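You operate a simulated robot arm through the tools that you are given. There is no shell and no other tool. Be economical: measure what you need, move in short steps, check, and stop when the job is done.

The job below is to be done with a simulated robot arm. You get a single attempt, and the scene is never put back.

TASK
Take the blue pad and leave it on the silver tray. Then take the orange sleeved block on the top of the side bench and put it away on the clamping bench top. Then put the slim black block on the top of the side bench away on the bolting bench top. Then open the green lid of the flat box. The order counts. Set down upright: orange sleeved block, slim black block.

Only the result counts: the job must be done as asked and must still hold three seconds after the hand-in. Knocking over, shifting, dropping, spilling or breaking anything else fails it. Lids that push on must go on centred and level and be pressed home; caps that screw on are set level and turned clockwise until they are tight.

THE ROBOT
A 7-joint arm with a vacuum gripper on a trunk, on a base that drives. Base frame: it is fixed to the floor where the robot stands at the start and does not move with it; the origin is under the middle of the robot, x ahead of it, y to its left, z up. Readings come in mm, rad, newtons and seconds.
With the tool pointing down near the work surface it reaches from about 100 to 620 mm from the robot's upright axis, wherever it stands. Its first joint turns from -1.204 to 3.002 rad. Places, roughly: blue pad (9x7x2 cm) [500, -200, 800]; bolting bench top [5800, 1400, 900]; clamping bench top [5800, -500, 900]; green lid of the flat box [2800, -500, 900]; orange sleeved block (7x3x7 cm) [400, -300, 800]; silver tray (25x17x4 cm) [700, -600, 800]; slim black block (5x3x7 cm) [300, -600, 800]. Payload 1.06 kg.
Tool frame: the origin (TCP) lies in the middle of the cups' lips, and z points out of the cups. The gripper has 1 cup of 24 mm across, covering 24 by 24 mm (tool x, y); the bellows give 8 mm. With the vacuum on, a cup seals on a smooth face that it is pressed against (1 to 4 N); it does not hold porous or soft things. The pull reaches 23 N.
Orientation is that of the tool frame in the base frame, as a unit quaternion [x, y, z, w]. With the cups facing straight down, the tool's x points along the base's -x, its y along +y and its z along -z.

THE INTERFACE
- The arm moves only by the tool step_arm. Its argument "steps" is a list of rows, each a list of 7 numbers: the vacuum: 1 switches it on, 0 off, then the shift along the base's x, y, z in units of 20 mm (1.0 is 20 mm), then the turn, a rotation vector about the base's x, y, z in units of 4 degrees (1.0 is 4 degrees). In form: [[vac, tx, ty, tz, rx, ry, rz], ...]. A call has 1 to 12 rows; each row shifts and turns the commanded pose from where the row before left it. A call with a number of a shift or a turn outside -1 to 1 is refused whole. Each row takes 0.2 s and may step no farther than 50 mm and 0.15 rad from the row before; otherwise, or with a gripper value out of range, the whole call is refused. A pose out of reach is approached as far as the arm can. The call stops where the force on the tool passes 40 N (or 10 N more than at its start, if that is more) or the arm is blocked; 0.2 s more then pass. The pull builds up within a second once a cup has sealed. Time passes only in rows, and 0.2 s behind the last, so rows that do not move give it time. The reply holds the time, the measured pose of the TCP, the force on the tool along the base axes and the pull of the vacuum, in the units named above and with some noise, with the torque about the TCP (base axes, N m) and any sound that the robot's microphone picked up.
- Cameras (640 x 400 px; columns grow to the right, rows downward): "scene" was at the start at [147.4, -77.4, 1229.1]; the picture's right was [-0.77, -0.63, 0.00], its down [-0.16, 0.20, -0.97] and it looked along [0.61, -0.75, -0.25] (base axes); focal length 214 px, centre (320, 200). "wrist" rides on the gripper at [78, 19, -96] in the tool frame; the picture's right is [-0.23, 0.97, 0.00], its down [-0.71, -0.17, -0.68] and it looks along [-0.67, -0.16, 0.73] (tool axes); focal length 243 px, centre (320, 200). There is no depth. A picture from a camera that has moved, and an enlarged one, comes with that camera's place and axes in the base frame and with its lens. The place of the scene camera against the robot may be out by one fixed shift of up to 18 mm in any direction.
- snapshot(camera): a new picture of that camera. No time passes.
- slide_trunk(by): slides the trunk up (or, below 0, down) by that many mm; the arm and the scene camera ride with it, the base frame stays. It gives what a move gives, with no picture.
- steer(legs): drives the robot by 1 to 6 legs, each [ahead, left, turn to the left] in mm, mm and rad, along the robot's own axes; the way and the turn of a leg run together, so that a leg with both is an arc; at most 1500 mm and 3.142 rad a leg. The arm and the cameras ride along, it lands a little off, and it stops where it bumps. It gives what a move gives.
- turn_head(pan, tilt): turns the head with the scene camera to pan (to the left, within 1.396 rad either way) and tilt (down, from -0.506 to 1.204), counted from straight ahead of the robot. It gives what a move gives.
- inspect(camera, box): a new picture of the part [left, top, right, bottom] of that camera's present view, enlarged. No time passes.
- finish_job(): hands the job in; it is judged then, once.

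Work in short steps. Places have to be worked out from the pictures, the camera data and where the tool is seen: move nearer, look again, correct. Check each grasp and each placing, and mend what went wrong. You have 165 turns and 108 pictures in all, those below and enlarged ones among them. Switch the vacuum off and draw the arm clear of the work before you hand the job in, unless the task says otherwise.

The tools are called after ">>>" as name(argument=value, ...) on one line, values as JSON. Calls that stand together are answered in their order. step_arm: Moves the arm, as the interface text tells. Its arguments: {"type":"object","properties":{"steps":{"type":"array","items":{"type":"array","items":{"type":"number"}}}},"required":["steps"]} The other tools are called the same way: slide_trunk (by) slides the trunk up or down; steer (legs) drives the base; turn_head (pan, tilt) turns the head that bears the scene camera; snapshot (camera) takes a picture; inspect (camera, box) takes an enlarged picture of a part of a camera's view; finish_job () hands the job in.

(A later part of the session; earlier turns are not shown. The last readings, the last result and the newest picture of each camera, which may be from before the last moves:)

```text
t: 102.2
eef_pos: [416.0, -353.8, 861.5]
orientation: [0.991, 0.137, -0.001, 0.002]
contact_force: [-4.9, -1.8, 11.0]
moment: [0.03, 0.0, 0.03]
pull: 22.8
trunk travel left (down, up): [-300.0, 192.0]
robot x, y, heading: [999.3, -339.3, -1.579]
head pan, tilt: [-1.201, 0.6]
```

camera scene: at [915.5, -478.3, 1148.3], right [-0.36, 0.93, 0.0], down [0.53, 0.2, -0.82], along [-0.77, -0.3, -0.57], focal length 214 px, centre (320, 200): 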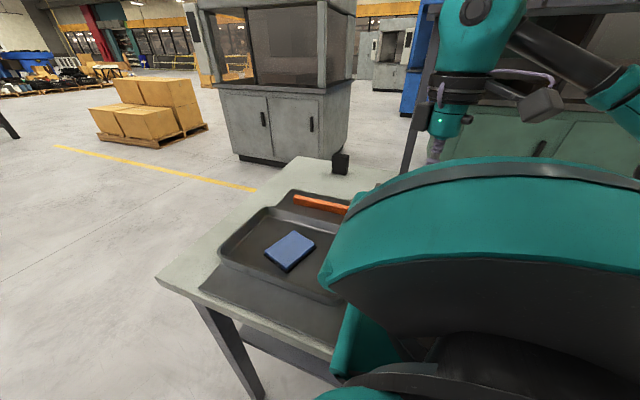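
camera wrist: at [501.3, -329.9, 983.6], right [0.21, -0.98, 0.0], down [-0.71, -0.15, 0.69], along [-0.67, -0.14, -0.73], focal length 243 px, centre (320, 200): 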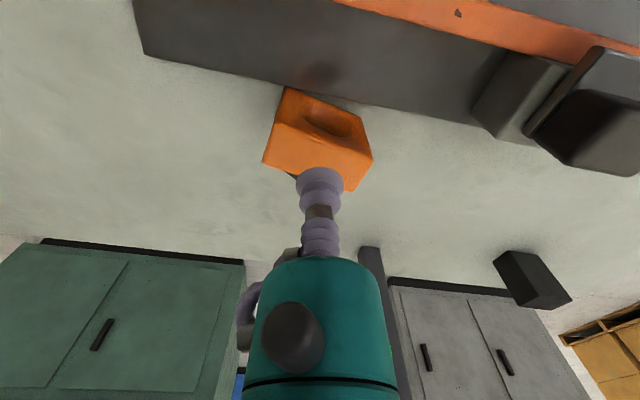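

Sealed on the block. Lift a little and pull out toward the robot side.

>>> step_arm(steps=[[1, 0, 0, 0.3, 0, 0, 0], [1, 0, 0, 1, 0, 0, 0], [1, 0, 0, 1, 0, 0, 0], [1, 0.5, 0, 0.8, 0, 0, 0], [1, 1, -0.2, 0, 0, 0, 0], [1, 1, -0.2, 0, 0, 0, 0], [1, 1, -0.2, 0, 0, 0, 0]])

>>> snapshot(camera="wrist")

```text
t: 103.8
eef_pos: [458.7, -378.4, 925.1]
orientation: [0.991, 0.136, 0.0, 0.001]
contact_force: [-0.3, -0.6, -3.1]
moment: [-0.02, 0.0, 0.01]
pull: 22.9
out of reach, approached as far as the arm can: row 5, 6, 7
trunk travel left (down, up): [-300.0, 192.0]
robot x, y, heading: [999.0, -343.3, -1.571]
head pan, tilt: [-1.201, 0.6]
```

```text
80 pictures are left
camera wrist: at [537.7, -375.5, 1019.0], right [0.03, -1.0, 0.0], down [-0.73, -0.02, 0.68], along [-0.68, -0.03, -0.73], focal length 243 px, centre (320, 200)
```

wrist: 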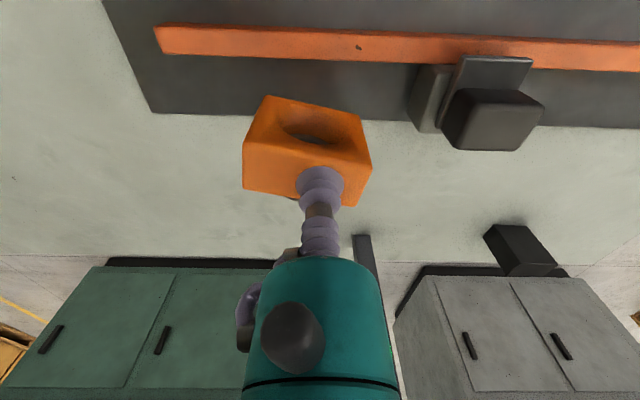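

Held. Raise some more, then drive away from the bench sideways.

>>> step_arm(steps=[[1, 0, 0, 1, 0, 0, 0], [1, 0, 0, 1, 0, 0, 0]])

>>> steer(legs=[[0, 300, 0]])

>>> step_arm(steps=[[1, 0, 0, 0.5, 0, 0, 1], [1, 0, 0, 0.5, 0, 0, 1], [1, 0, 0, 0.5, 0, 0, 1], [1, 0.5, 0, 0.5, 0, 0, 1], [1, 0.5, 0, 0.5, 0, 0, 1], [1, 0.5, -0.5, 0.5, 0, 0, 1], [1, 0.5, -0.5, 0.5, 0, 0, 1], [1, 0.5, -0.5, 0.5, 0, 0, 1], [1, 0.5, -0.5, 0.5, 0, 0, 1], [1, 0.5, -0.5, 0.5, 0, 0, 1]])

>>> turn_head(pan=1.2, tilt=0.3)

>>> snapshot(camera="scene")

```text
t: 104.4
eef_pos: [457.8, -379.0, 964.4]
orientation: [0.991, 0.137, 0.001, 0.001]
contact_force: [0.0, -0.2, -3.7]
moment: [0.0, 0.0, 0.03]
pull: 23.2
trunk travel left (down, up): [-300.0, 192.0]
robot x, y, heading: [1001.2, -338.4, -1.573]
head pan, tilt: [-1.201, 0.6]
```

```text
t: 107.6
eef_pos: [760.9, -379.9, 963.9]
orientation: [0.991, 0.135, 0.001, 0.001]
contact_force: [0.2, -0.1, -4.0]
moment: [-0.04, -0.03, 0.0]
pull: 22.5
trunk travel left (down, up): [-300.0, 192.0]
robot x, y, heading: [1306.7, -338.2, -1.575]
head pan, tilt: [-1.201, 0.6]
```

```text
t: 109.8
eef_pos: [833.2, -443.3, 1057.9]
orientation: [0.885, 0.465, -0.001, 0.001]
contact_force: [0.6, 0.9, -4.3]
moment: [-0.03, -0.02, 0.01]
pull: 23.0
out of reach, approached as far as the arm can: row 5, 9, 10
trunk travel left (down, up): [-300.0, 192.0]
robot x, y, heading: [1299.3, -339.2, -1.569]
head pan, tilt: [-1.201, 0.6]
```

```text
t: 112.0
eef_pos: [833.4, -443.6, 1056.9]
orientation: [0.885, 0.465, 0.0, 0.001]
contact_force: [0.0, -0.1, -3.4]
moment: [-0.02, -0.05, -0.03]
pull: 23.1
trunk travel left (down, up): [-300.0, 192.0]
robot x, y, heading: [1304.3, -338.8, -1.576]
head pan, tilt: [1.201, 0.3]
```

```text
79 pictures are left
camera scene: at [1386.6, -480.9, 1175.8], right [-0.36, -0.93, 0.0], down [-0.28, 0.11, -0.96], along [0.89, -0.35, -0.3], focal length 214 px, centre (320, 200)
```

scene: 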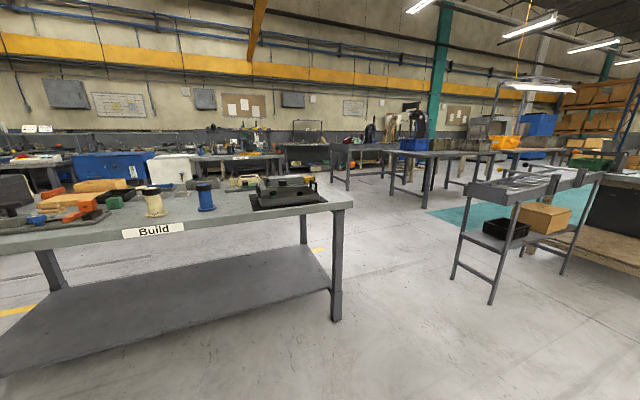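

Block held. Tuck the arm to a pose like the start one before driving to the clamping bench.

>>> step_arm(steps=[[1, 0.3, -0.3, 0.5, 0, 0, 1], [1, 0.5, -0.5, 0.5, 0, 0, 1], [1, 1, -0.5, 0.5, 0, 0, 1], [1, 1, -0.5, 0.5, 0, 0, 1], [1, 1, -0.5, 0.5, 0, 0, 1], [1, 1, -0.5, 0.5, 0, 0, 1], [1, 1, -0.5, 0.5, 0, 0, 1], [1, 1, -0.5, 0.5, 0, 0, 1], [1, 1, -0.5, 0, 0, 0, 0], [1, 1, -0.5, 0, 0, 0, 0], [1, 1, -0.5, 0, 0, 0, 0]])

>>> steer(legs=[[1100, 0, 0], [0, 0, 1.571]])

>>> turn_head(pan=0.2, tilt=0.3)

>>> snapshot(camera="scene")

```text
t: 114.4
eef_pos: [1038.9, -560.1, 1133.5]
orientation: [0.721, 0.692, 0.002, 0.001]
contact_force: [0.3, 0.1, -3.9]
moment: [-0.01, -0.04, 0.03]
pull: 23.4
out of reach, approached as far as the arm can: row 1, 2
trunk travel left (down, up): [-300.0, 192.0]
robot x, y, heading: [1300.1, -342.2, -1.57]
head pan, tilt: [1.201, 0.3]
```

```text
t: 123.9
eef_pos: [1520.4, -1702.4, 1133.0]
orientation: [0.019, 1.0, 0.001, 0.001]
contact_force: [0.4, -0.3, -3.7]
moment: [0.02, -0.01, -0.01]
pull: 22.8
trunk travel left (down, up): [-300.0, 192.0]
robot x, y, heading: [1299.4, -1440.8, -0.001]
head pan, tilt: [1.201, 0.3]
```

```text
t: 125.2
eef_pos: [1519.8, -1703.9, 1133.8]
orientation: [0.019, 1.0, 0.0, -0.001]
contact_force: [0.1, 0.2, -3.3]
moment: [0.02, 0.02, 0.0]
pull: 22.9
trunk travel left (down, up): [-300.0, 192.0]
robot x, y, heading: [1301.0, -1442.8, 0.005]
head pan, tilt: [0.201, 0.3]
```

```text
78 pictures are left
camera scene: at [1491.2, -1425.4, 1175.8], right [0.2, -0.98, 0.0], down [-0.29, -0.06, -0.96], along [0.94, 0.19, -0.3], focal length 214 px, centre (320, 200)
```

scene: 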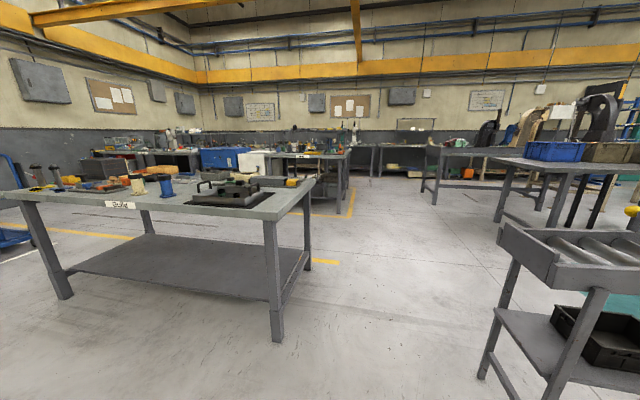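

Corridor ahead is clear. Drive ahead with a slight left shift to x≈4200.

>>> steer(legs=[[0, 60, 0], [1450, 0, 0], [1350, 0, 0]])

>>> turn_head(pan=0.6, tilt=0.35)

>>> snapshot(camera="scene")

```text
t: 139.6
eef_pos: [4326.1, -1653.3, 1134.2]
orientation: [0.025, 1.0, 0.002, -0.001]
contact_force: [0.8, -0.1, -2.2]
moment: [0.0, 0.04, 0.0]
pull: 23.0
trunk travel left (down, up): [-300.0, 192.0]
robot x, y, heading: [4110.1, -1391.7, -0.011]
head pan, tilt: [0.201, 0.3]
```

```text
t: 140.4
eef_pos: [4326.8, -1652.2, 1134.4]
orientation: [0.025, 1.0, 0.001, 0.0]
contact_force: [0.2, -0.2, -3.5]
moment: [0.02, 0.02, 0.02]
pull: 23.2
trunk travel left (down, up): [-300.0, 192.0]
robot x, y, heading: [4106.2, -1385.3, -0.011]
head pan, tilt: [0.6, 0.351]
```

```text
77 pictures are left
camera scene: at [4284.7, -1341.7, 1171.1], right [0.56, -0.83, 0.0], down [-0.29, -0.19, -0.94], along [0.78, 0.52, -0.34], focal length 214 px, centre (320, 200)
```

scene: 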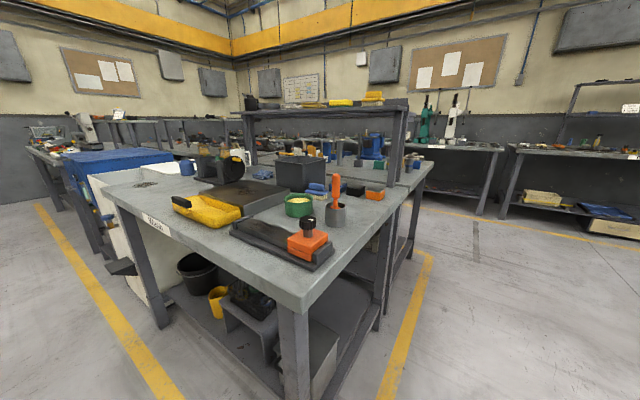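

A bench at x≈4500–5200; I need the one at (5800, −500). Zoom to read signs.

>>> inspect(camera="scene", box=[90, 80, 450, 300])

>>> inspect(camera="scene", box=[400, 70, 640, 220])

```text
1.78 times, centred on (270, 190) of scene
camera zoom: at [4284.7, -1341.7, 1171.1], right [0.56, -0.83, 0.0], down [-0.29, -0.19, -0.94], along [0.78, 0.52, -0.34], focal length 381 px, centre (409, 218)
```

zoom: 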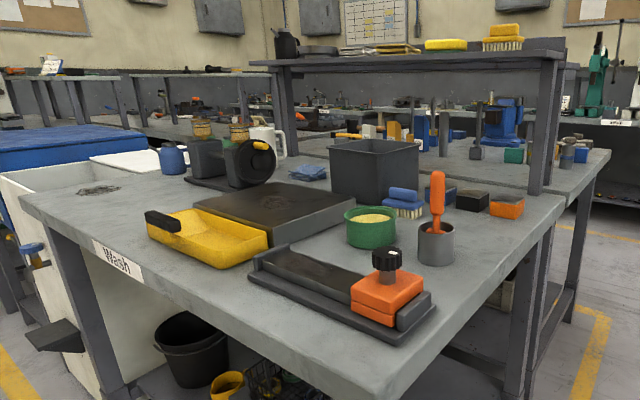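

```text
2.67 times, centred on (520, 145) of scene
camera zoom: at [4284.7, -1341.7, 1171.1], right [0.56, -0.83, 0.0], down [-0.29, -0.19, -0.94], along [0.78, 0.52, -0.34], focal length 572 px, centre (-213, 347)
```

zoom: 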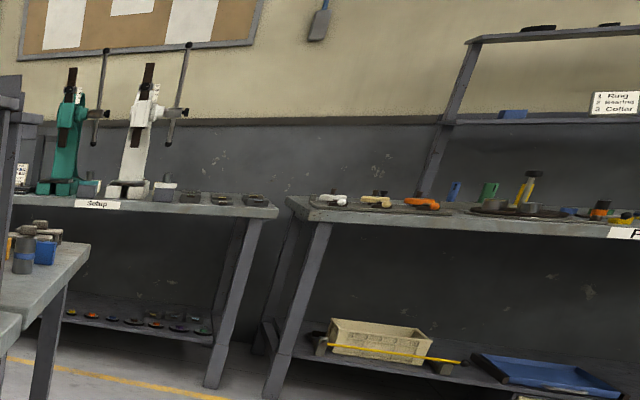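

This is the "Wash" bench; the clamping bench with the blue vise lies behind it. Look straight ahead/right for the passage.

>>> turn_head(pan=-0.2, tilt=0.3)

>>> snapshot(camera="scene")

```text
t: 141.6
eef_pos: [4324.5, -1652.0, 1134.0]
orientation: [0.025, 1.0, 0.001, 0.0]
contact_force: [0.6, -0.5, -2.5]
moment: [0.03, 0.01, 0.02]
pull: 23.6
trunk travel left (down, up): [-300.0, 192.0]
robot x, y, heading: [4107.2, -1384.4, -0.008]
head pan, tilt: [-0.201, 0.3]
```

```text
74 pictures are left
camera scene: at [4298.7, -1412.9, 1175.8], right [-0.21, -0.98, 0.0], down [-0.29, 0.06, -0.96], along [0.93, -0.2, -0.3], focal length 214 px, centre (320, 200)
```

scene: 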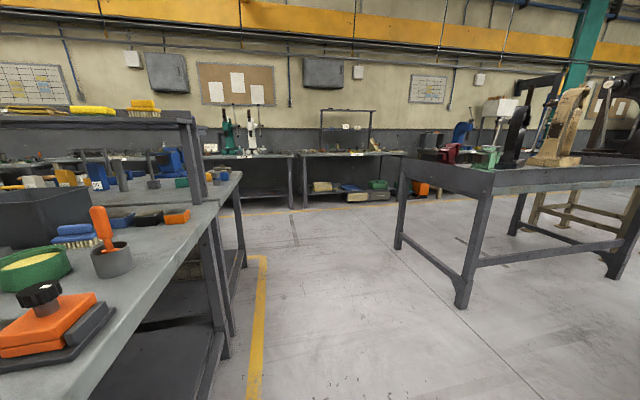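

Passage clear. Shift right 200 and drive ahead to x≈6550, then turn to face −y.

>>> steer(legs=[[0, -200, 0.01], [1450, 0, 0], [1000, 0, 0], [0, 0, -1.571]])

>>> turn_head(pan=-1.39, tilt=0.35)

>>> snapshot(camera="scene")

```text
t: 159.3
eef_pos: [6294.8, -1787.0, 1134.0]
orientation: [0.716, 0.698, 0.002, 0.0]
contact_force: [-0.5, -0.6, -3.0]
moment: [0.0, -0.04, 0.03]
pull: 22.6
trunk travel left (down, up): [-300.0, 192.0]
robot x, y, heading: [6555.1, -1559.8, -1.557]
head pan, tilt: [-0.201, 0.3]
```

```text
t: 160.7
eef_pos: [6295.2, -1787.5, 1133.8]
orientation: [0.716, 0.699, 0.002, 0.001]
contact_force: [0.6, 0.5, -3.0]
moment: [0.01, -0.07, -0.01]
pull: 22.9
trunk travel left (down, up): [-300.0, 192.0]
robot x, y, heading: [6555.6, -1565.4, -1.554]
head pan, tilt: [-1.389, 0.351]
```

```text
73 pictures are left
camera scene: at [6462.7, -1689.0, 1171.1], right [-0.2, 0.98, 0.0], down [0.34, 0.07, -0.94], along [-0.92, -0.18, -0.34], focal length 214 px, centre (320, 200)
```

scene: 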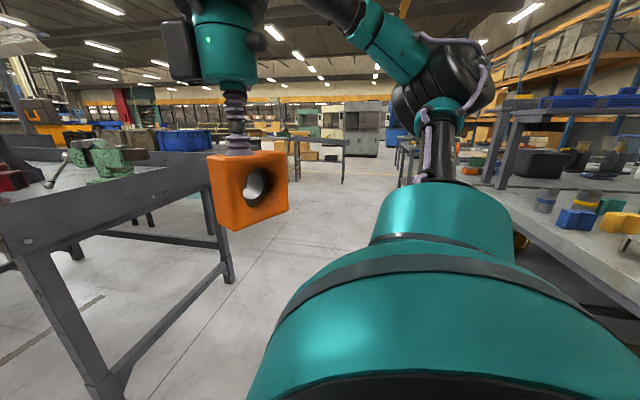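

Back along the bench's +x side to y≈−660.

>>> steer(legs=[[-900, 0, -0.014]])

>>> snapshot(camera="scene")

>>> snapshot(camera="wrist")

```text
t: 165.5
eef_pos: [6286.1, -880.9, 1134.0]
orientation: [0.722, 0.692, 0.0, 0.0]
contact_force: [0.6, -0.8, -4.0]
moment: [-0.02, -0.03, -0.01]
pull: 22.6
trunk travel left (down, up): [-300.0, 192.0]
robot x, y, heading: [6550.1, -665.7, -1.576]
head pan, tilt: [-1.389, 0.351]
```

```text
72 pictures are left
camera scene: at [6456.2, -786.2, 1171.1], right [-0.18, 0.98, 0.0], down [0.34, 0.06, -0.94], along [-0.92, -0.17, -0.34], focal length 214 px, centre (320, 200)
```

scene: 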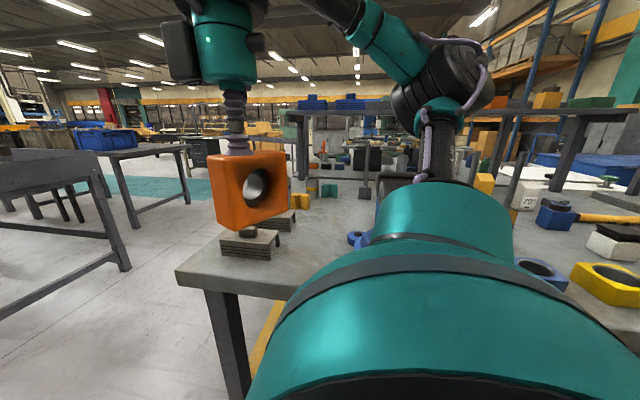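

```text
71 pictures are left
camera wrist: at [6307.0, -804.1, 1228.3], right [0.96, -0.28, 0.0], down [-0.2, -0.7, 0.68], along [-0.19, -0.66, -0.73], focal length 243 px, centre (320, 200)
```

wrist: 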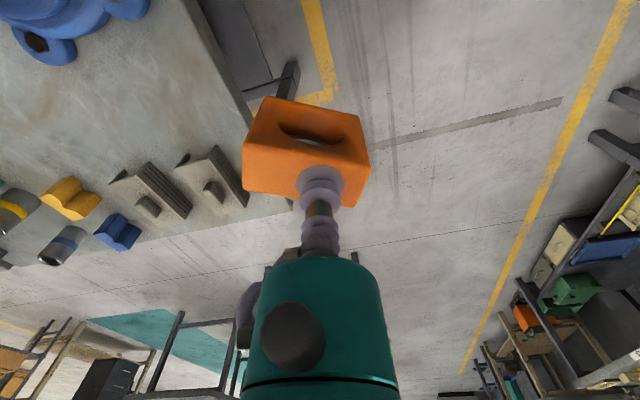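

Bench edge x≈6170; a free spot around (6070, −870). Move sideways 110 closer and bring the block over the bench.

>>> steer(legs=[[0, -110, 0]])

>>> step_arm(steps=[[1, -1, 0, 0, 0, 0, -0.5], [1, -1, 0, 0, 0, 0, -0.5], [1, -1, 0, -0.5, 0, 0, -0.5], [1, -0.5, 0, -0.5, 0, 0, -0.5], [1, 0, 0, -1, 0, 0, 0], [1, 0, 0, -1, 0, 0, 0]])

>>> snapshot(camera="wrist")

>>> snapshot(camera="scene")

```text
t: 166.5
eef_pos: [6273.6, -884.5, 1136.0]
orientation: [0.723, 0.691, -0.004, -0.005]
contact_force: [0.3, -0.6, -3.1]
moment: [0.01, -0.05, -0.02]
pull: 22.8
trunk travel left (down, up): [-300.0, 192.0]
robot x, y, heading: [6526.5, -662.8, -1.575]
head pan, tilt: [-1.389, 0.351]
stopped in leg 1: the robot was blocked; the commanded pose is now the measured one
```

```text
t: 167.9
eef_pos: [6210.0, -882.5, 1086.3]
orientation: [0.774, 0.633, -0.015, -0.016]
contact_force: [0.2, 0.3, -3.5]
moment: [-0.03, -0.03, -0.01]
pull: 22.5
trunk travel left (down, up): [-300.0, 192.0]
robot x, y, heading: [6524.6, -660.9, -1.577]
head pan, tilt: [-1.389, 0.351]
```

```text
70 pictures are left
camera wrist: at [6247.6, -811.1, 1178.6], right [0.9, -0.42, -0.04], down [-0.28, -0.66, 0.69], along [-0.32, -0.62, -0.72], focal length 243 px, centre (320, 200)
```

wrist: 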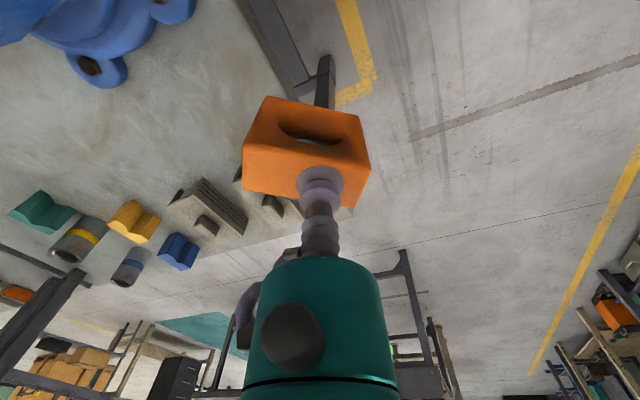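

```text
69 pictures are left
camera scene: at [6452.6, -790.2, 1174.8], right [-0.18, 0.98, 0.01], down [0.32, 0.06, -0.95], along [-0.93, -0.17, -0.33], focal length 214 px, centre (320, 200)
```

scene: 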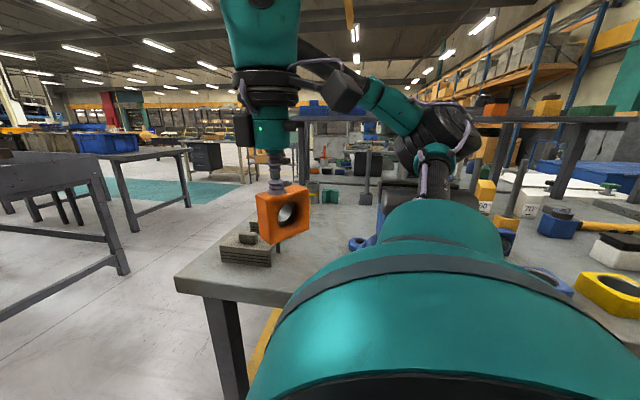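

The base bumped something, so relieve contact by backing off 30 mm and level the tool.

>>> steer(legs=[[0, 30, 0]])

>>> step_arm(steps=[[1, 0, 0, 0, 0, 0, 0]])

>>> turn_head(pan=-1.39, tilt=1.1)

>>> snapshot(camera="scene")

```text
t: 168.8
eef_pos: [6207.8, -885.4, 1079.8]
orientation: [0.783, 0.621, -0.016, -0.029]
contact_force: [-0.1, 0.7, -2.9]
moment: [-0.02, -0.02, 0.02]
pull: 23.8
trunk travel left (down, up): [-300.0, 192.0]
robot x, y, heading: [6547.1, -667.3, -1.575]
head pan, tilt: [-1.389, 0.351]
```

```text
t: 169.2
eef_pos: [6208.7, -884.5, 1077.4]
orientation: [0.784, 0.619, -0.018, -0.033]
contact_force: [0.6, 0.7, -3.5]
moment: [-0.02, -0.04, 0.0]
pull: 22.9
trunk travel left (down, up): [-300.0, 192.0]
robot x, y, heading: [6543.0, -665.2, -1.573]
head pan, tilt: [-1.389, 0.351]
```

```text
t: 170.3
eef_pos: [6208.9, -884.7, 1078.2]
orientation: [0.784, 0.619, -0.016, -0.03]
contact_force: [0.3, -0.4, -3.2]
moment: [0.01, -0.07, 0.03]
pull: 22.5
trunk travel left (down, up): [-300.0, 192.0]
robot x, y, heading: [6546.3, -664.4, -1.572]
head pan, tilt: [-1.389, 1.1]
```

```text
68 pictures are left
camera scene: at [6480.4, -790.0, 1108.8], right [-0.18, 0.98, 0.01], down [0.88, 0.16, -0.45], along [-0.45, -0.07, -0.89], focal length 214 px, centre (320, 200)
```

scene: 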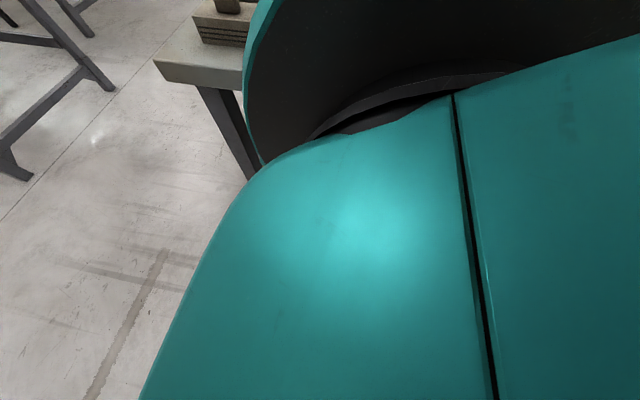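

The shoulder is probably touching the bench edge. Raise the trunk 100 mm to clear it.

>>> slide_trunk(by=100)

>>> step_arm(steps=[[1, 0, 0, 0, 0, 0, 0], [1, 0, 0, 0, 0, 0, 0]])

>>> snapshot(camera="wrist")

```text
t: 171.7
eef_pos: [6210.2, -876.2, 1180.0]
orientation: [0.785, 0.619, -0.02, -0.026]
contact_force: [0.3, -0.3, -4.3]
moment: [-0.02, -0.04, 0.01]
pull: 22.5
trunk travel left (down, up): [-400.0, 92.0]
robot x, y, heading: [6547.2, -667.0, -1.571]
head pan, tilt: [-1.389, 1.1]
```

```text
t: 172.3
eef_pos: [6209.6, -876.7, 1181.4]
orientation: [0.784, 0.62, -0.019, -0.026]
contact_force: [0.7, 0.4, -3.3]
moment: [-0.01, -0.05, 0.05]
pull: 23.1
trunk travel left (down, up): [-400.0, 92.0]
robot x, y, heading: [6544.8, -661.6, -1.573]
head pan, tilt: [-1.389, 1.1]
```

```text
67 pictures are left
camera wrist: at [6250.8, -805.9, 1274.1], right [0.89, -0.45, -0.06], down [-0.29, -0.66, 0.69], along [-0.36, -0.6, -0.72], focal length 243 px, centre (320, 200)
```

wrist: 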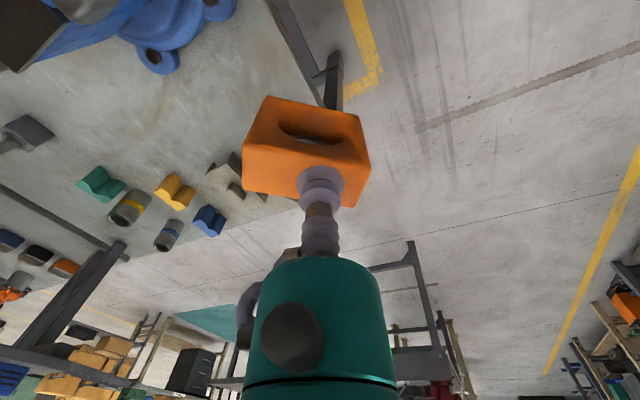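

Correct the ~3.7° tilt, then move over the bench.

>>> step_arm(steps=[[1, 0, 0, 0, -0.24, -0.89, 0], [1, -0.5, 0, 0, 0, 0, -0.5], [1, -1, 0, 0, 0, 0, -0.5], [1, -1, 0, 0, 0, 0, -0.5], [1, -1, 0, -0.5, 0, 0, -0.5], [1, -1, 0, -1, 0, 0, -0.5], [1, -1, 0, -1, 0, 0, -0.5], [1, 0, 0, -1, 0, 0, 0]])

>>> snapshot(camera="wrist")

```text
t: 174.1
eef_pos: [6100.1, -875.6, 1111.3]
orientation: [0.845, 0.534, 0.0, -0.001]
contact_force: [-0.1, -0.4, -3.6]
moment: [0.02, -0.01, -0.04]
pull: 23.6
trunk travel left (down, up): [-400.0, 92.0]
robot x, y, heading: [6546.4, -660.6, -1.578]
head pan, tilt: [-1.389, 1.1]
```

```text
66 pictures are left
camera wrist: at [6149.2, -813.0, 1205.0], right [0.78, -0.63, 0.0], down [-0.46, -0.57, 0.69], along [-0.43, -0.53, -0.73], focal length 243 px, centre (320, 200)
```

wrist: 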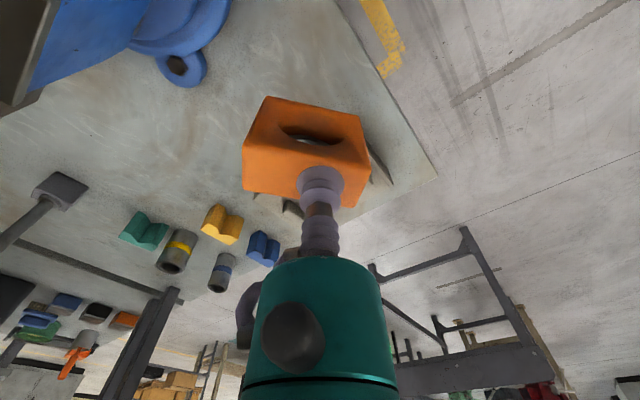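

Spot below is free; shift 25 mm more inward and descend.

>>> step_arm(steps=[[1, -0.6, 0, -0.5, 0, 0, 0], [1, -0.6, 0, -1, 0, 0, 0], [1, 0, 0, -1, 0, 0, 0], [1, 0, 0, -1, 0, 0, 0], [1, 0, 0, -1, 0, 0, 0], [1, 0, 0, -0.5, 0, 0, 0]])

>>> snapshot(camera="wrist")

>>> turn_head(pan=-1.39, tilt=0.45)

>>> snapshot(camera="scene")

```text
t: 175.5
eef_pos: [6075.7, -875.8, 1011.1]
orientation: [0.845, 0.535, 0.0, 0.0]
contact_force: [0.3, -0.4, -4.1]
moment: [-0.05, -0.01, 0.03]
pull: 23.1
trunk travel left (down, up): [-400.0, 92.0]
robot x, y, heading: [6545.3, -664.0, -1.572]
head pan, tilt: [-1.389, 1.1]
```

```text
65 pictures are left
camera wrist: at [6125.2, -812.6, 1104.5], right [0.78, -0.63, 0.0], down [-0.46, -0.57, 0.69], along [-0.43, -0.53, -0.73], focal length 243 px, centre (320, 200)
```

wrist: 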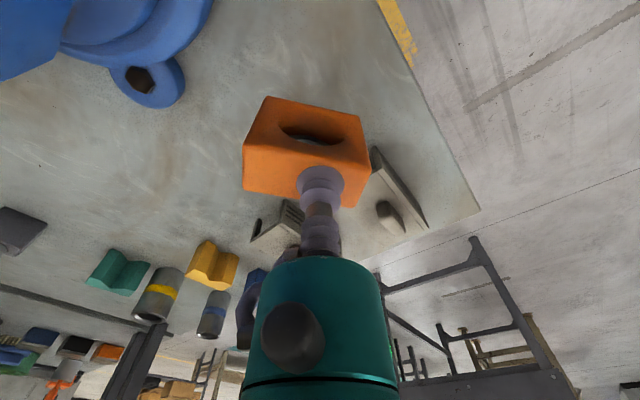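

```text
t: 176.5
eef_pos: [6075.1, -875.1, 1010.9]
orientation: [0.844, 0.536, 0.0, -0.001]
contact_force: [0.1, -0.7, -3.0]
moment: [0.01, -0.04, -0.01]
pull: 22.9
trunk travel left (down, up): [-400.0, 92.0]
robot x, y, heading: [6542.9, -663.0, -1.574]
head pan, tilt: [-1.389, 0.45]
```

```text
64 pictures are left
camera scene: at [6452.7, -759.5, 1265.1], right [-0.18, 0.98, 0.0], down [0.43, 0.08, -0.9], along [-0.89, -0.16, -0.44], focal length 214 px, centre (320, 200)
```

scene: 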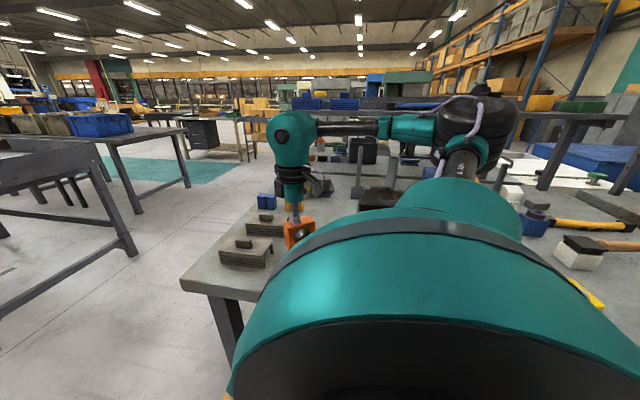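

Shift 25 mm +y for clearance from the V-block, then descend gently.

>>> step_arm(steps=[[1, 0, 0.6, 0, 0, 0, 0], [1, 0, 0.6, 0, 0, 0, 0], [1, 0, 0, -0.6, 0, 0, 0], [1, 0, 0, -0.6, 0, 0, 0], [1, 0, 0, 0, 0, 0, 0]])

>>> step_arm(steps=[[1, 0, 0, -0.2, 0, 0, 0], [1, 0, 0, -0.2, 0, 0, 0]])

>>> step_arm(steps=[[1, 0, 0, -0.2, 0, 0, 0], [1, 0, 0, -0.2, 0, 0, 0]])

>>> snapshot(camera="wrist")

```text
t: 177.7
eef_pos: [6077.0, -851.2, 986.4]
orientation: [0.845, 0.535, -0.001, -0.001]
contact_force: [-0.3, 0.8, -2.8]
moment: [0.0, -0.03, 0.0]
pull: 22.8
trunk travel left (down, up): [-400.0, 92.0]
robot x, y, heading: [6546.6, -660.8, -1.575]
head pan, tilt: [-1.389, 0.45]
```

```text
t: 178.3
eef_pos: [6074.5, -852.9, 977.6]
orientation: [0.845, 0.535, 0.0, -0.001]
contact_force: [0.5, -0.3, -3.6]
moment: [-0.01, -0.03, 0.02]
pull: 22.8
trunk travel left (down, up): [-400.0, 92.0]
robot x, y, heading: [6544.2, -664.3, -1.577]
head pan, tilt: [-1.389, 0.45]
```

```text
t: 178.9
eef_pos: [6075.2, -852.4, 970.6]
orientation: [0.845, 0.534, -0.001, -0.001]
contact_force: [-0.6, 0.1, -3.0]
moment: [-0.02, -0.05, -0.01]
pull: 23.0
trunk travel left (down, up): [-400.0, 92.0]
robot x, y, heading: [6544.0, -662.6, -1.576]
head pan, tilt: [-1.389, 0.45]
```

```text
63 pictures are left
camera wrist: at [6125.0, -789.5, 1065.0], right [0.78, -0.63, 0.0], down [-0.46, -0.57, 0.69], along [-0.43, -0.53, -0.73], focal length 243 px, centre (320, 200)
```

wrist: 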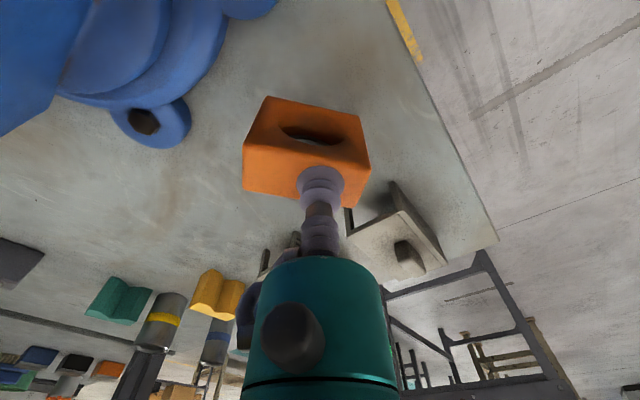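

>>> step_arm(steps=[[1, 0, 0, -0.2, 0, 0, 0], [1, 0, 0, -0.2, 0, 0, 0]])

>>> step_arm(steps=[[1, 0, 0, -0.2, 0, 0, 0], [1, 0, 0, -0.15, 0, 0, 0]])

>>> step_arm(steps=[[1, 0, 0, -0.15, 0, 0, 0], [1, 0, 0, -0.15, 0, 0, 0]])

```text
t: 179.5
eef_pos: [6075.0, -852.2, 963.2]
orientation: [0.845, 0.535, 0.0, 0.0]
contact_force: [-1.1, 0.4, -4.0]
moment: [0.0, -0.01, -0.01]
pull: 22.7
trunk travel left (down, up): [-400.0, 92.0]
robot x, y, heading: [6543.3, -661.9, -1.575]
head pan, tilt: [-1.389, 0.45]
```

```text
t: 180.1
eef_pos: [6075.4, -852.6, 956.0]
orientation: [0.845, 0.535, 0.0, 0.0]
contact_force: [0.4, 0.3, -4.7]
moment: [-0.03, -0.02, 0.01]
pull: 22.7
trunk travel left (down, up): [-400.0, 92.0]
robot x, y, heading: [6544.1, -659.8, -1.572]
head pan, tilt: [-1.389, 0.45]
```

```text
t: 180.7
eef_pos: [6075.8, -851.8, 949.8]
orientation: [0.845, 0.535, 0.0, -0.001]
contact_force: [-0.4, 0.8, -3.2]
moment: [0.0, -0.04, 0.01]
pull: 22.6
trunk travel left (down, up): [-400.0, 92.0]
robot x, y, heading: [6547.2, -662.7, -1.572]
head pan, tilt: [-1.389, 0.45]
```

>>> inspect(camera="scene", box=[220, 150, 360, 290])

>>> step_arm(steps=[[1, 0, 0, -0.15, 0, 0, 0], [1, 0, 0, -0.15, 0, 0, 0]])

```text
2.86 times, centred on (290, 220) of scene
camera zoom: at [6452.7, -759.5, 1265.2], right [-0.18, 0.98, 0.0], down [0.43, 0.08, -0.9], along [-0.89, -0.16, -0.44], focal length 613 px, centre (406, 143)
```

zoom: 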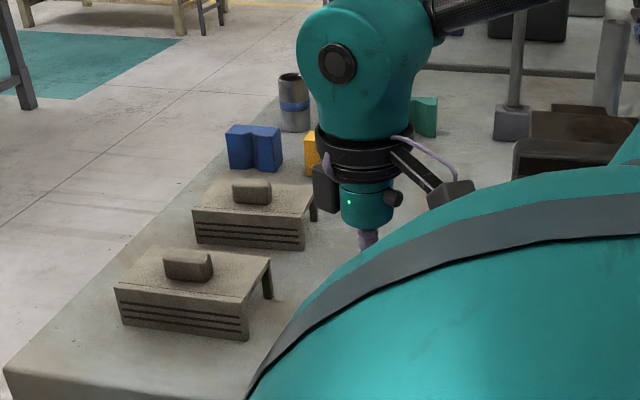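

```text
t: 181.3
eef_pos: [6076.0, -852.6, 944.0]
orientation: [0.845, 0.535, -0.001, -0.001]
contact_force: [-0.4, -0.4, -3.7]
moment: [-0.01, -0.07, -0.02]
pull: 22.9
trunk travel left (down, up): [-400.0, 92.0]
robot x, y, heading: [6545.6, -665.6, -1.572]
head pan, tilt: [-1.389, 0.45]
```

Still free. Continue down.

>>> step_arm(steps=[[1, 0, 0, -0.15, 0, 0, 0], [1, 0, 0, -0.15, 0, 0, 0]])

>>> step_arm(steps=[[1, 0, 0, -0.15, 0, 0, 0], [1, 0, 0, -0.15, 0, 0, 0]])

>>> snapshot(camera="wrist")

```text
t: 181.9
eef_pos: [6075.4, -851.7, 937.6]
orientation: [0.845, 0.535, -0.001, 0.0]
contact_force: [-0.4, 1.4, -3.4]
moment: [0.02, -0.05, -0.01]
pull: 22.8
trunk travel left (down, up): [-400.0, 92.0]
robot x, y, heading: [6548.8, -665.5, -1.571]
head pan, tilt: [-1.389, 0.45]
```

```text
t: 182.5
eef_pos: [6075.5, -853.5, 932.8]
orientation: [0.846, 0.534, -0.002, 0.001]
contact_force: [2.3, -0.3, 9.0]
moment: [0.08, 0.04, 0.03]
pull: 23.2
trunk travel left (down, up): [-400.0, 92.0]
robot x, y, heading: [6546.9, -659.5, -1.575]
head pan, tilt: [-1.389, 0.45]
```

```text
61 pictures are left
camera wrist: at [6125.8, -789.3, 1027.1], right [0.78, -0.63, 0.0], down [-0.46, -0.56, 0.69], along [-0.43, -0.53, -0.73], focal length 243 px, centre (320, 200)
```

wrist: 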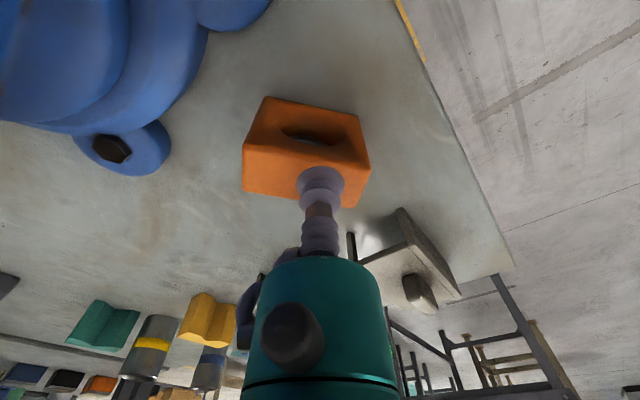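

Contact. Press 1 mm more, release, and lift.

>>> step_arm(steps=[[1, 0, 0, -0.05, 0, 0, 0], [0, 0, 0, 0, 0, 0, 0], [0, 0, 0, 0, 0, 0, 0], [0, 0, 0, 0, 0, 0, 0], [0, 0, 0, 0.1, 0, 0, 0], [0, 0, 0, 0.2, 0, 0, 0], [0, 0, 0, 0.5, 0, 0, 0], [0, 0, 0, 1, 0, 0, 0], [0, 0, 0, 1, 0, 0, 0], [0, 0, 0, 1, 0, 0, 0], [0, 0, 0, 1, 0, 0, 0], [0, 0, 0, 1, 0, 0, 0]])

>>> snapshot(camera="wrist")

```text
t: 185.1
eef_pos: [6076.6, -851.4, 1048.3]
orientation: [0.845, 0.534, 0.0, -0.001]
contact_force: [-0.9, -0.2, -0.8]
moment: [0.0, 0.01, 0.0]
pull: 0.2
trunk travel left (down, up): [-400.0, 92.0]
robot x, y, heading: [6541.9, -665.9, -1.576]
head pan, tilt: [-1.389, 0.45]
```

```text
60 pictures are left
camera wrist: at [6125.6, -789.0, 1141.7], right [0.78, -0.63, 0.0], down [-0.46, -0.57, 0.69], along [-0.43, -0.53, -0.73], focal length 243 px, centre (320, 200)
```

wrist: 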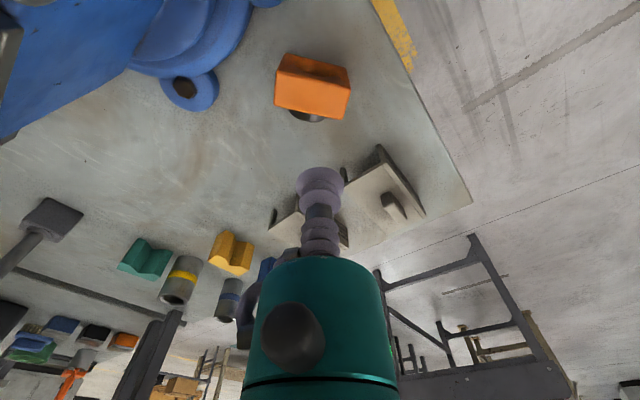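

Orange block stands upright on the clamping bench. Tuck the arm and drive back toward the side bench's right end.

>>> step_arm(steps=[[0, 0, 0, 1, 0, 0, 1], [0, 0, 0, 1, 0, 0, 1], [0, 1, 0, 1, 0, 0, 1], [0, 1, 0, 1, 0, 0, 1], [0, 1, 0, 0.5, 0, 0, 1], [0, 1, 0, 0, 0, 0, 1], [0, 1, -0.5, 0, 0, 0, 1], [0, 1, -0.5, 0, 0, 0, 0], [0, 1, 0, 0, 0, 0, 0], [0, 1, 0, 0, 0, 0, 0], [0, 1, 0, 0, 0, 0, 0], [0, 1, 0, 0, 0, 0, 0]])

>>> steer(legs=[[1000, 60, 0], [0, 0, -1.571], [1450, 0, 0], [1450, 0, 0]])

>>> turn_head(pan=0.0, tilt=0.3)

>>> snapshot(camera="scene")

```text
t: 187.7
eef_pos: [6275.3, -871.9, 1136.9]
orientation: [0.692, 0.722, -0.001, 0.0]
contact_force: [-0.8, -0.4, 0.2]
moment: [-0.01, 0.02, 0.03]
pull: 0.1
trunk travel left (down, up): [-400.0, 92.0]
robot x, y, heading: [6544.8, -667.0, -1.571]
head pan, tilt: [-1.389, 0.45]
```

```text
t: 210.4
eef_pos: [3495.1, -1349.5, 1136.3]
orientation: [1.0, 0.011, 0.0, -0.001]
contact_force: [0.5, -0.9, 0.1]
moment: [0.03, 0.0, 0.02]
pull: 0.1
trunk travel left (down, up): [-400.0, 92.0]
robot x, y, heading: [3693.7, -1626.9, 3.117]
head pan, tilt: [-1.389, 0.45]
```

```text
t: 211.9
eef_pos: [3494.7, -1350.7, 1136.8]
orientation: [1.0, 0.011, 0.0, -0.001]
contact_force: [0.6, 0.6, -0.5]
moment: [-0.01, 0.01, -0.02]
pull: 0.0
trunk travel left (down, up): [-400.0, 92.0]
robot x, y, heading: [3696.3, -1625.1, 3.114]
head pan, tilt: [0.0, 0.3]
```

```text
59 pictures are left
camera scene: at [3526.6, -1625.4, 1279.1], right [0.03, 1.0, 0.0], down [0.3, -0.01, -0.96], along [-0.95, 0.03, -0.3], focal length 214 px, centre (320, 200)
```

scene: 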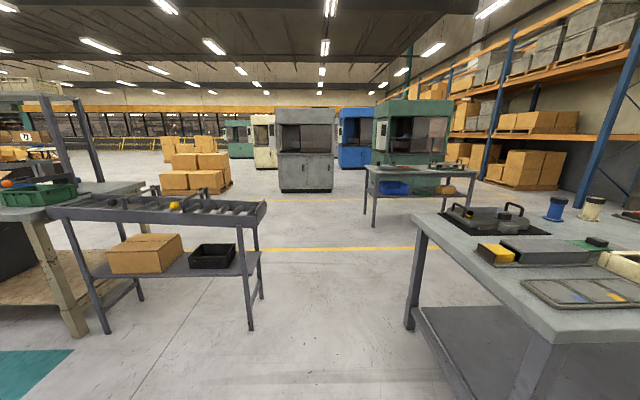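

Zoom on the Build bench to learn about the green-lidded flat box for later.

>>> inspect(camera="scene", box=[400, 170, 640, 320])

>>> steer(legs=[[0, -150, 0.025], [1450, 0, 0]])

>>> turn_head(pan=-1.2, tilt=0.4)

>>> snapshot(camera="scene")

```text
2.67 times, centred on (520, 245) of scene
camera zoom: at [3526.6, -1625.4, 1279.1], right [0.03, 1.0, 0.0], down [0.3, -0.01, -0.96], along [-0.95, 0.03, -0.3], focal length 572 px, centre (-213, 80)
```

zoom: 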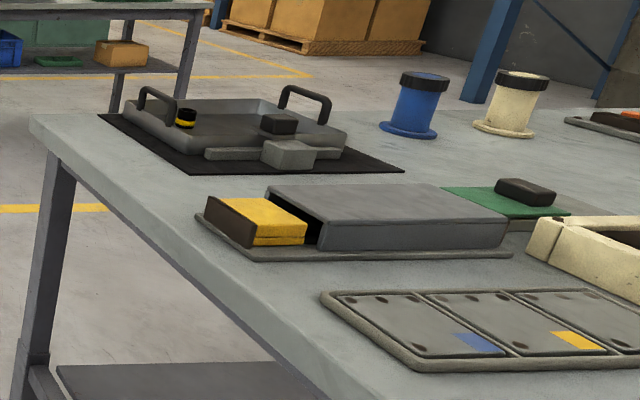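

```text
t: 220.8
eef_pos: [2029.7, -1191.3, 1136.4]
orientation: [1.0, 0.019, 0.0, 0.0]
contact_force: [0.0, 0.4, -0.2]
moment: [-0.01, 0.0, 0.04]
pull: 0.1
trunk travel left (down, up): [-400.0, 92.0]
robot x, y, heading: [2234.6, -1461.5, 3.123]
head pan, tilt: [0.0, 0.3]
```

```text
t: 222.2
eef_pos: [2030.4, -1190.0, 1137.2]
orientation: [1.0, 0.018, 0.001, -0.001]
contact_force: [0.1, -0.1, 0.1]
moment: [0.02, -0.01, 0.01]
pull: 0.1
trunk travel left (down, up): [-400.0, 92.0]
robot x, y, heading: [2235.6, -1467.0, 3.132]
head pan, tilt: [-1.201, 0.4]
```

```text
57 pictures are left
camera scene: at [2126.8, -1381.0, 1269.9], right [0.94, 0.35, 0.0], down [0.14, -0.36, -0.92], along [-0.32, 0.86, -0.39], focal length 214 px, centre (320, 200)
```

scene: 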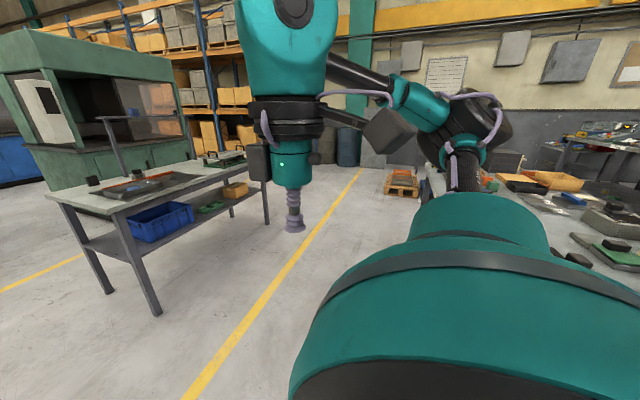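

Continue to the right end of the side bench.

>>> steer(legs=[[1450, 0, 0.01], [280, 0, 0], [0, -280, 0]])

>>> snapshot(camera="scene")

>>> snapshot(camera="wrist")

```text
t: 233.5
eef_pos: [297.2, -914.4, 1137.5]
orientation: [1.0, 0.027, 0.0, 0.0]
contact_force: [-0.9, 0.1, -0.2]
moment: [-0.03, 0.03, 0.01]
pull: 0.0
trunk travel left (down, up): [-400.0, 92.0]
robot x, y, heading: [504.9, -1183.2, -3.138]
head pan, tilt: [-1.201, 0.4]
```

```text
56 pictures are left
camera scene: at [397.0, -1102.0, 1269.9], right [0.93, 0.37, 0.0], down [0.14, -0.36, -0.92], along [-0.34, 0.86, -0.39], focal length 214 px, centre (320, 200)
```

scene: 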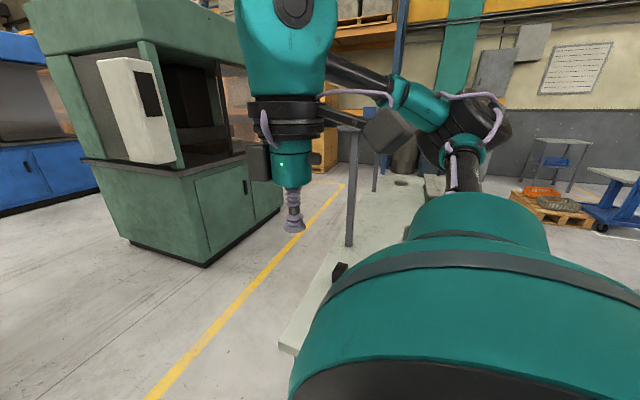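

```text
55 pictures are left
camera wrist: at [374.9, -928.8, 1231.8], right [-0.18, -0.98, 0.0], down [-0.72, 0.13, 0.69], along [-0.67, 0.12, -0.73], focal length 243 px, centre (320, 200)
```

wrist: 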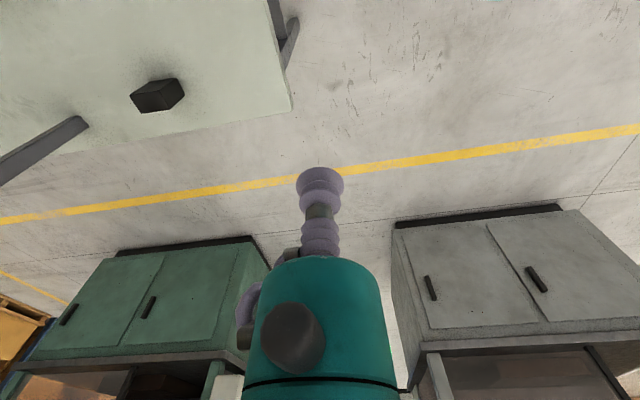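

Black block at about (286, −666). Move 90 mm closer and bring the tool toward it.

>>> steer(legs=[[0, -90, 0]])

>>> step_arm(steps=[[0, 0, 1, -0.5, 0, 0, -0.5], [0, 0, 1, -0.5, 0, 0, -0.5], [0, 0, 1, -1, 0, 0, -0.5], [0, 0, 1, -1, 0, 0, -0.5], [0, 0, 1, -1, 0, 0, -0.5], [0, 0, 1, -1, 0, 0, -0.5]])

>>> snapshot(camera="wrist")

```text
t: 235.0
eef_pos: [296.2, -824.5, 1137.5]
orientation: [1.0, 0.028, 0.0, -0.001]
contact_force: [-0.1, 0.0, 0.4]
moment: [-0.01, 0.04, 0.01]
pull: 0.1
trunk travel left (down, up): [-400.0, 92.0]
robot x, y, heading: [507.0, -1092.1, -3.13]
head pan, tilt: [-1.201, 0.4]
```

```text
t: 236.4
eef_pos: [296.1, -704.0, 1037.4]
orientation: [0.997, -0.077, 0.001, -0.001]
contact_force: [-0.7, 0.2, 0.4]
moment: [0.0, -0.01, 0.03]
pull: 0.1
trunk travel left (down, up): [-400.0, 92.0]
robot x, y, heading: [503.0, -1095.1, -3.136]
head pan, tilt: [-1.201, 0.4]
```

```text
54 pictures are left
camera wrist: at [369.5, -734.5, 1131.6], right [-0.38, -0.92, 0.0], down [-0.67, 0.28, 0.69], along [-0.63, 0.26, -0.73], focal length 243 px, centre (320, 200)
```

wrist: 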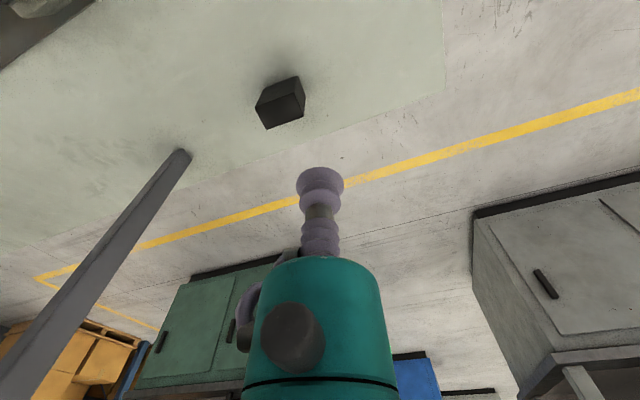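

>>> inspect(camera="wrist", box=[230, 60, 330, 150])

```text
4.44 times, centred on (280, 105) of wrist
camera zoom: at [369.5, -734.5, 1131.6], right [-0.38, -0.92, 0.0], down [-0.67, 0.28, 0.69], along [-0.63, 0.26, -0.73], focal length 1078 px, centre (498, 622)
```

zoom: 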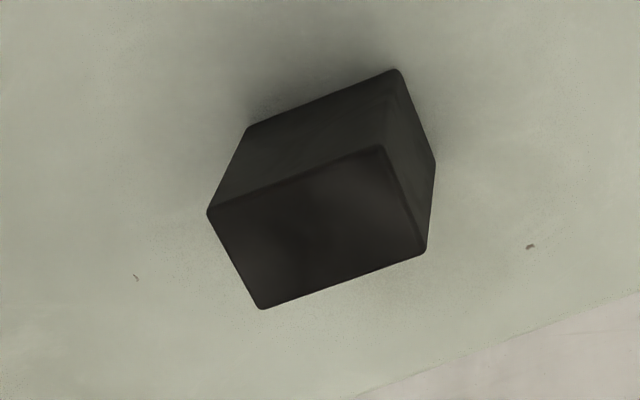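

Top centre ≈ (282, −650). Move above it and down to ~895.

>>> step_arm(steps=[[0, -0.4, 0.9, -0.5, 0, 0, -0.5], [0, -0.3, 0.9, -1, 0, 0, -0.5], [0, 0, 0.9, -1, 0, 0, 0], [0, 0, 0, -1, 0, 0, 0], [0, 0, 0, -1, 0, 0, 0], [0, 0, 0, -1, 0, 0, 0], [0, 0, 0, -1, 0, 0, 0], [0, 0, 0, -0.5, 0, 0, 0]])

>>> snapshot(camera="wrist")

```text
t: 238.2
eef_pos: [282.4, -649.6, 896.5]
orientation: [0.994, -0.111, 0.0, 0.0]
contact_force: [0.3, -0.7, -0.6]
moment: [0.02, 0.01, 0.01]
pull: 0.2
trunk travel left (down, up): [-400.0, 92.0]
robot x, y, heading: [507.4, -1091.6, -3.135]
head pan, tilt: [-1.201, 0.4]
```

```text
52 pictures are left
camera wrist: at [352.5, -686.3, 991.7], right [-0.45, -0.9, 0.0], down [-0.65, 0.32, 0.69], along [-0.61, 0.31, -0.73], focal length 243 px, centre (320, 200)
```

wrist: 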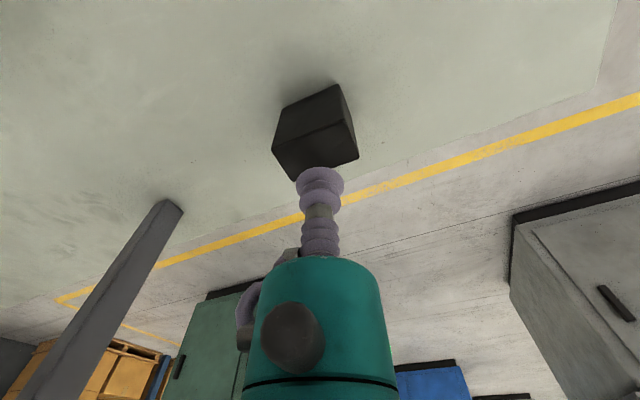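

Aligned. Descend with vacuum.

>>> step_arm(steps=[[1, 0, 0, -1, 0, 0, 0], [1, 0, 0, -0.3, 0, 0, 0], [1, 0, 0, -0.15, 0, 0, 0], [1, 0, 0, 0, 0, 0, 0], [1, 0, 0, 0, 0, 0, 0]])

>>> step_arm(steps=[[1, 0, 0, -0.15, 0, 0, 0], [1, 0, 0, 0, 0, 0, 0], [1, 0, 0, 0, 0, 0, 0]])

```text
t: 239.4
eef_pos: [281.3, -650.1, 868.8]
orientation: [0.994, -0.111, 0.0, -0.001]
contact_force: [0.0, -0.7, 0.5]
moment: [0.01, 0.02, 0.0]
pull: 0.1
trunk travel left (down, up): [-400.0, 92.0]
robot x, y, heading: [506.9, -1091.8, -3.136]
head pan, tilt: [-1.201, 0.4]
```

```text
t: 240.2
eef_pos: [282.7, -650.6, 864.4]
orientation: [0.994, -0.112, 0.0, -0.002]
contact_force: [-0.9, 0.8, 0.8]
moment: [-0.02, 0.01, 0.0]
pull: 23.3
trunk travel left (down, up): [-400.0, 92.0]
robot x, y, heading: [505.8, -1089.5, -3.137]
head pan, tilt: [-1.201, 0.4]
```

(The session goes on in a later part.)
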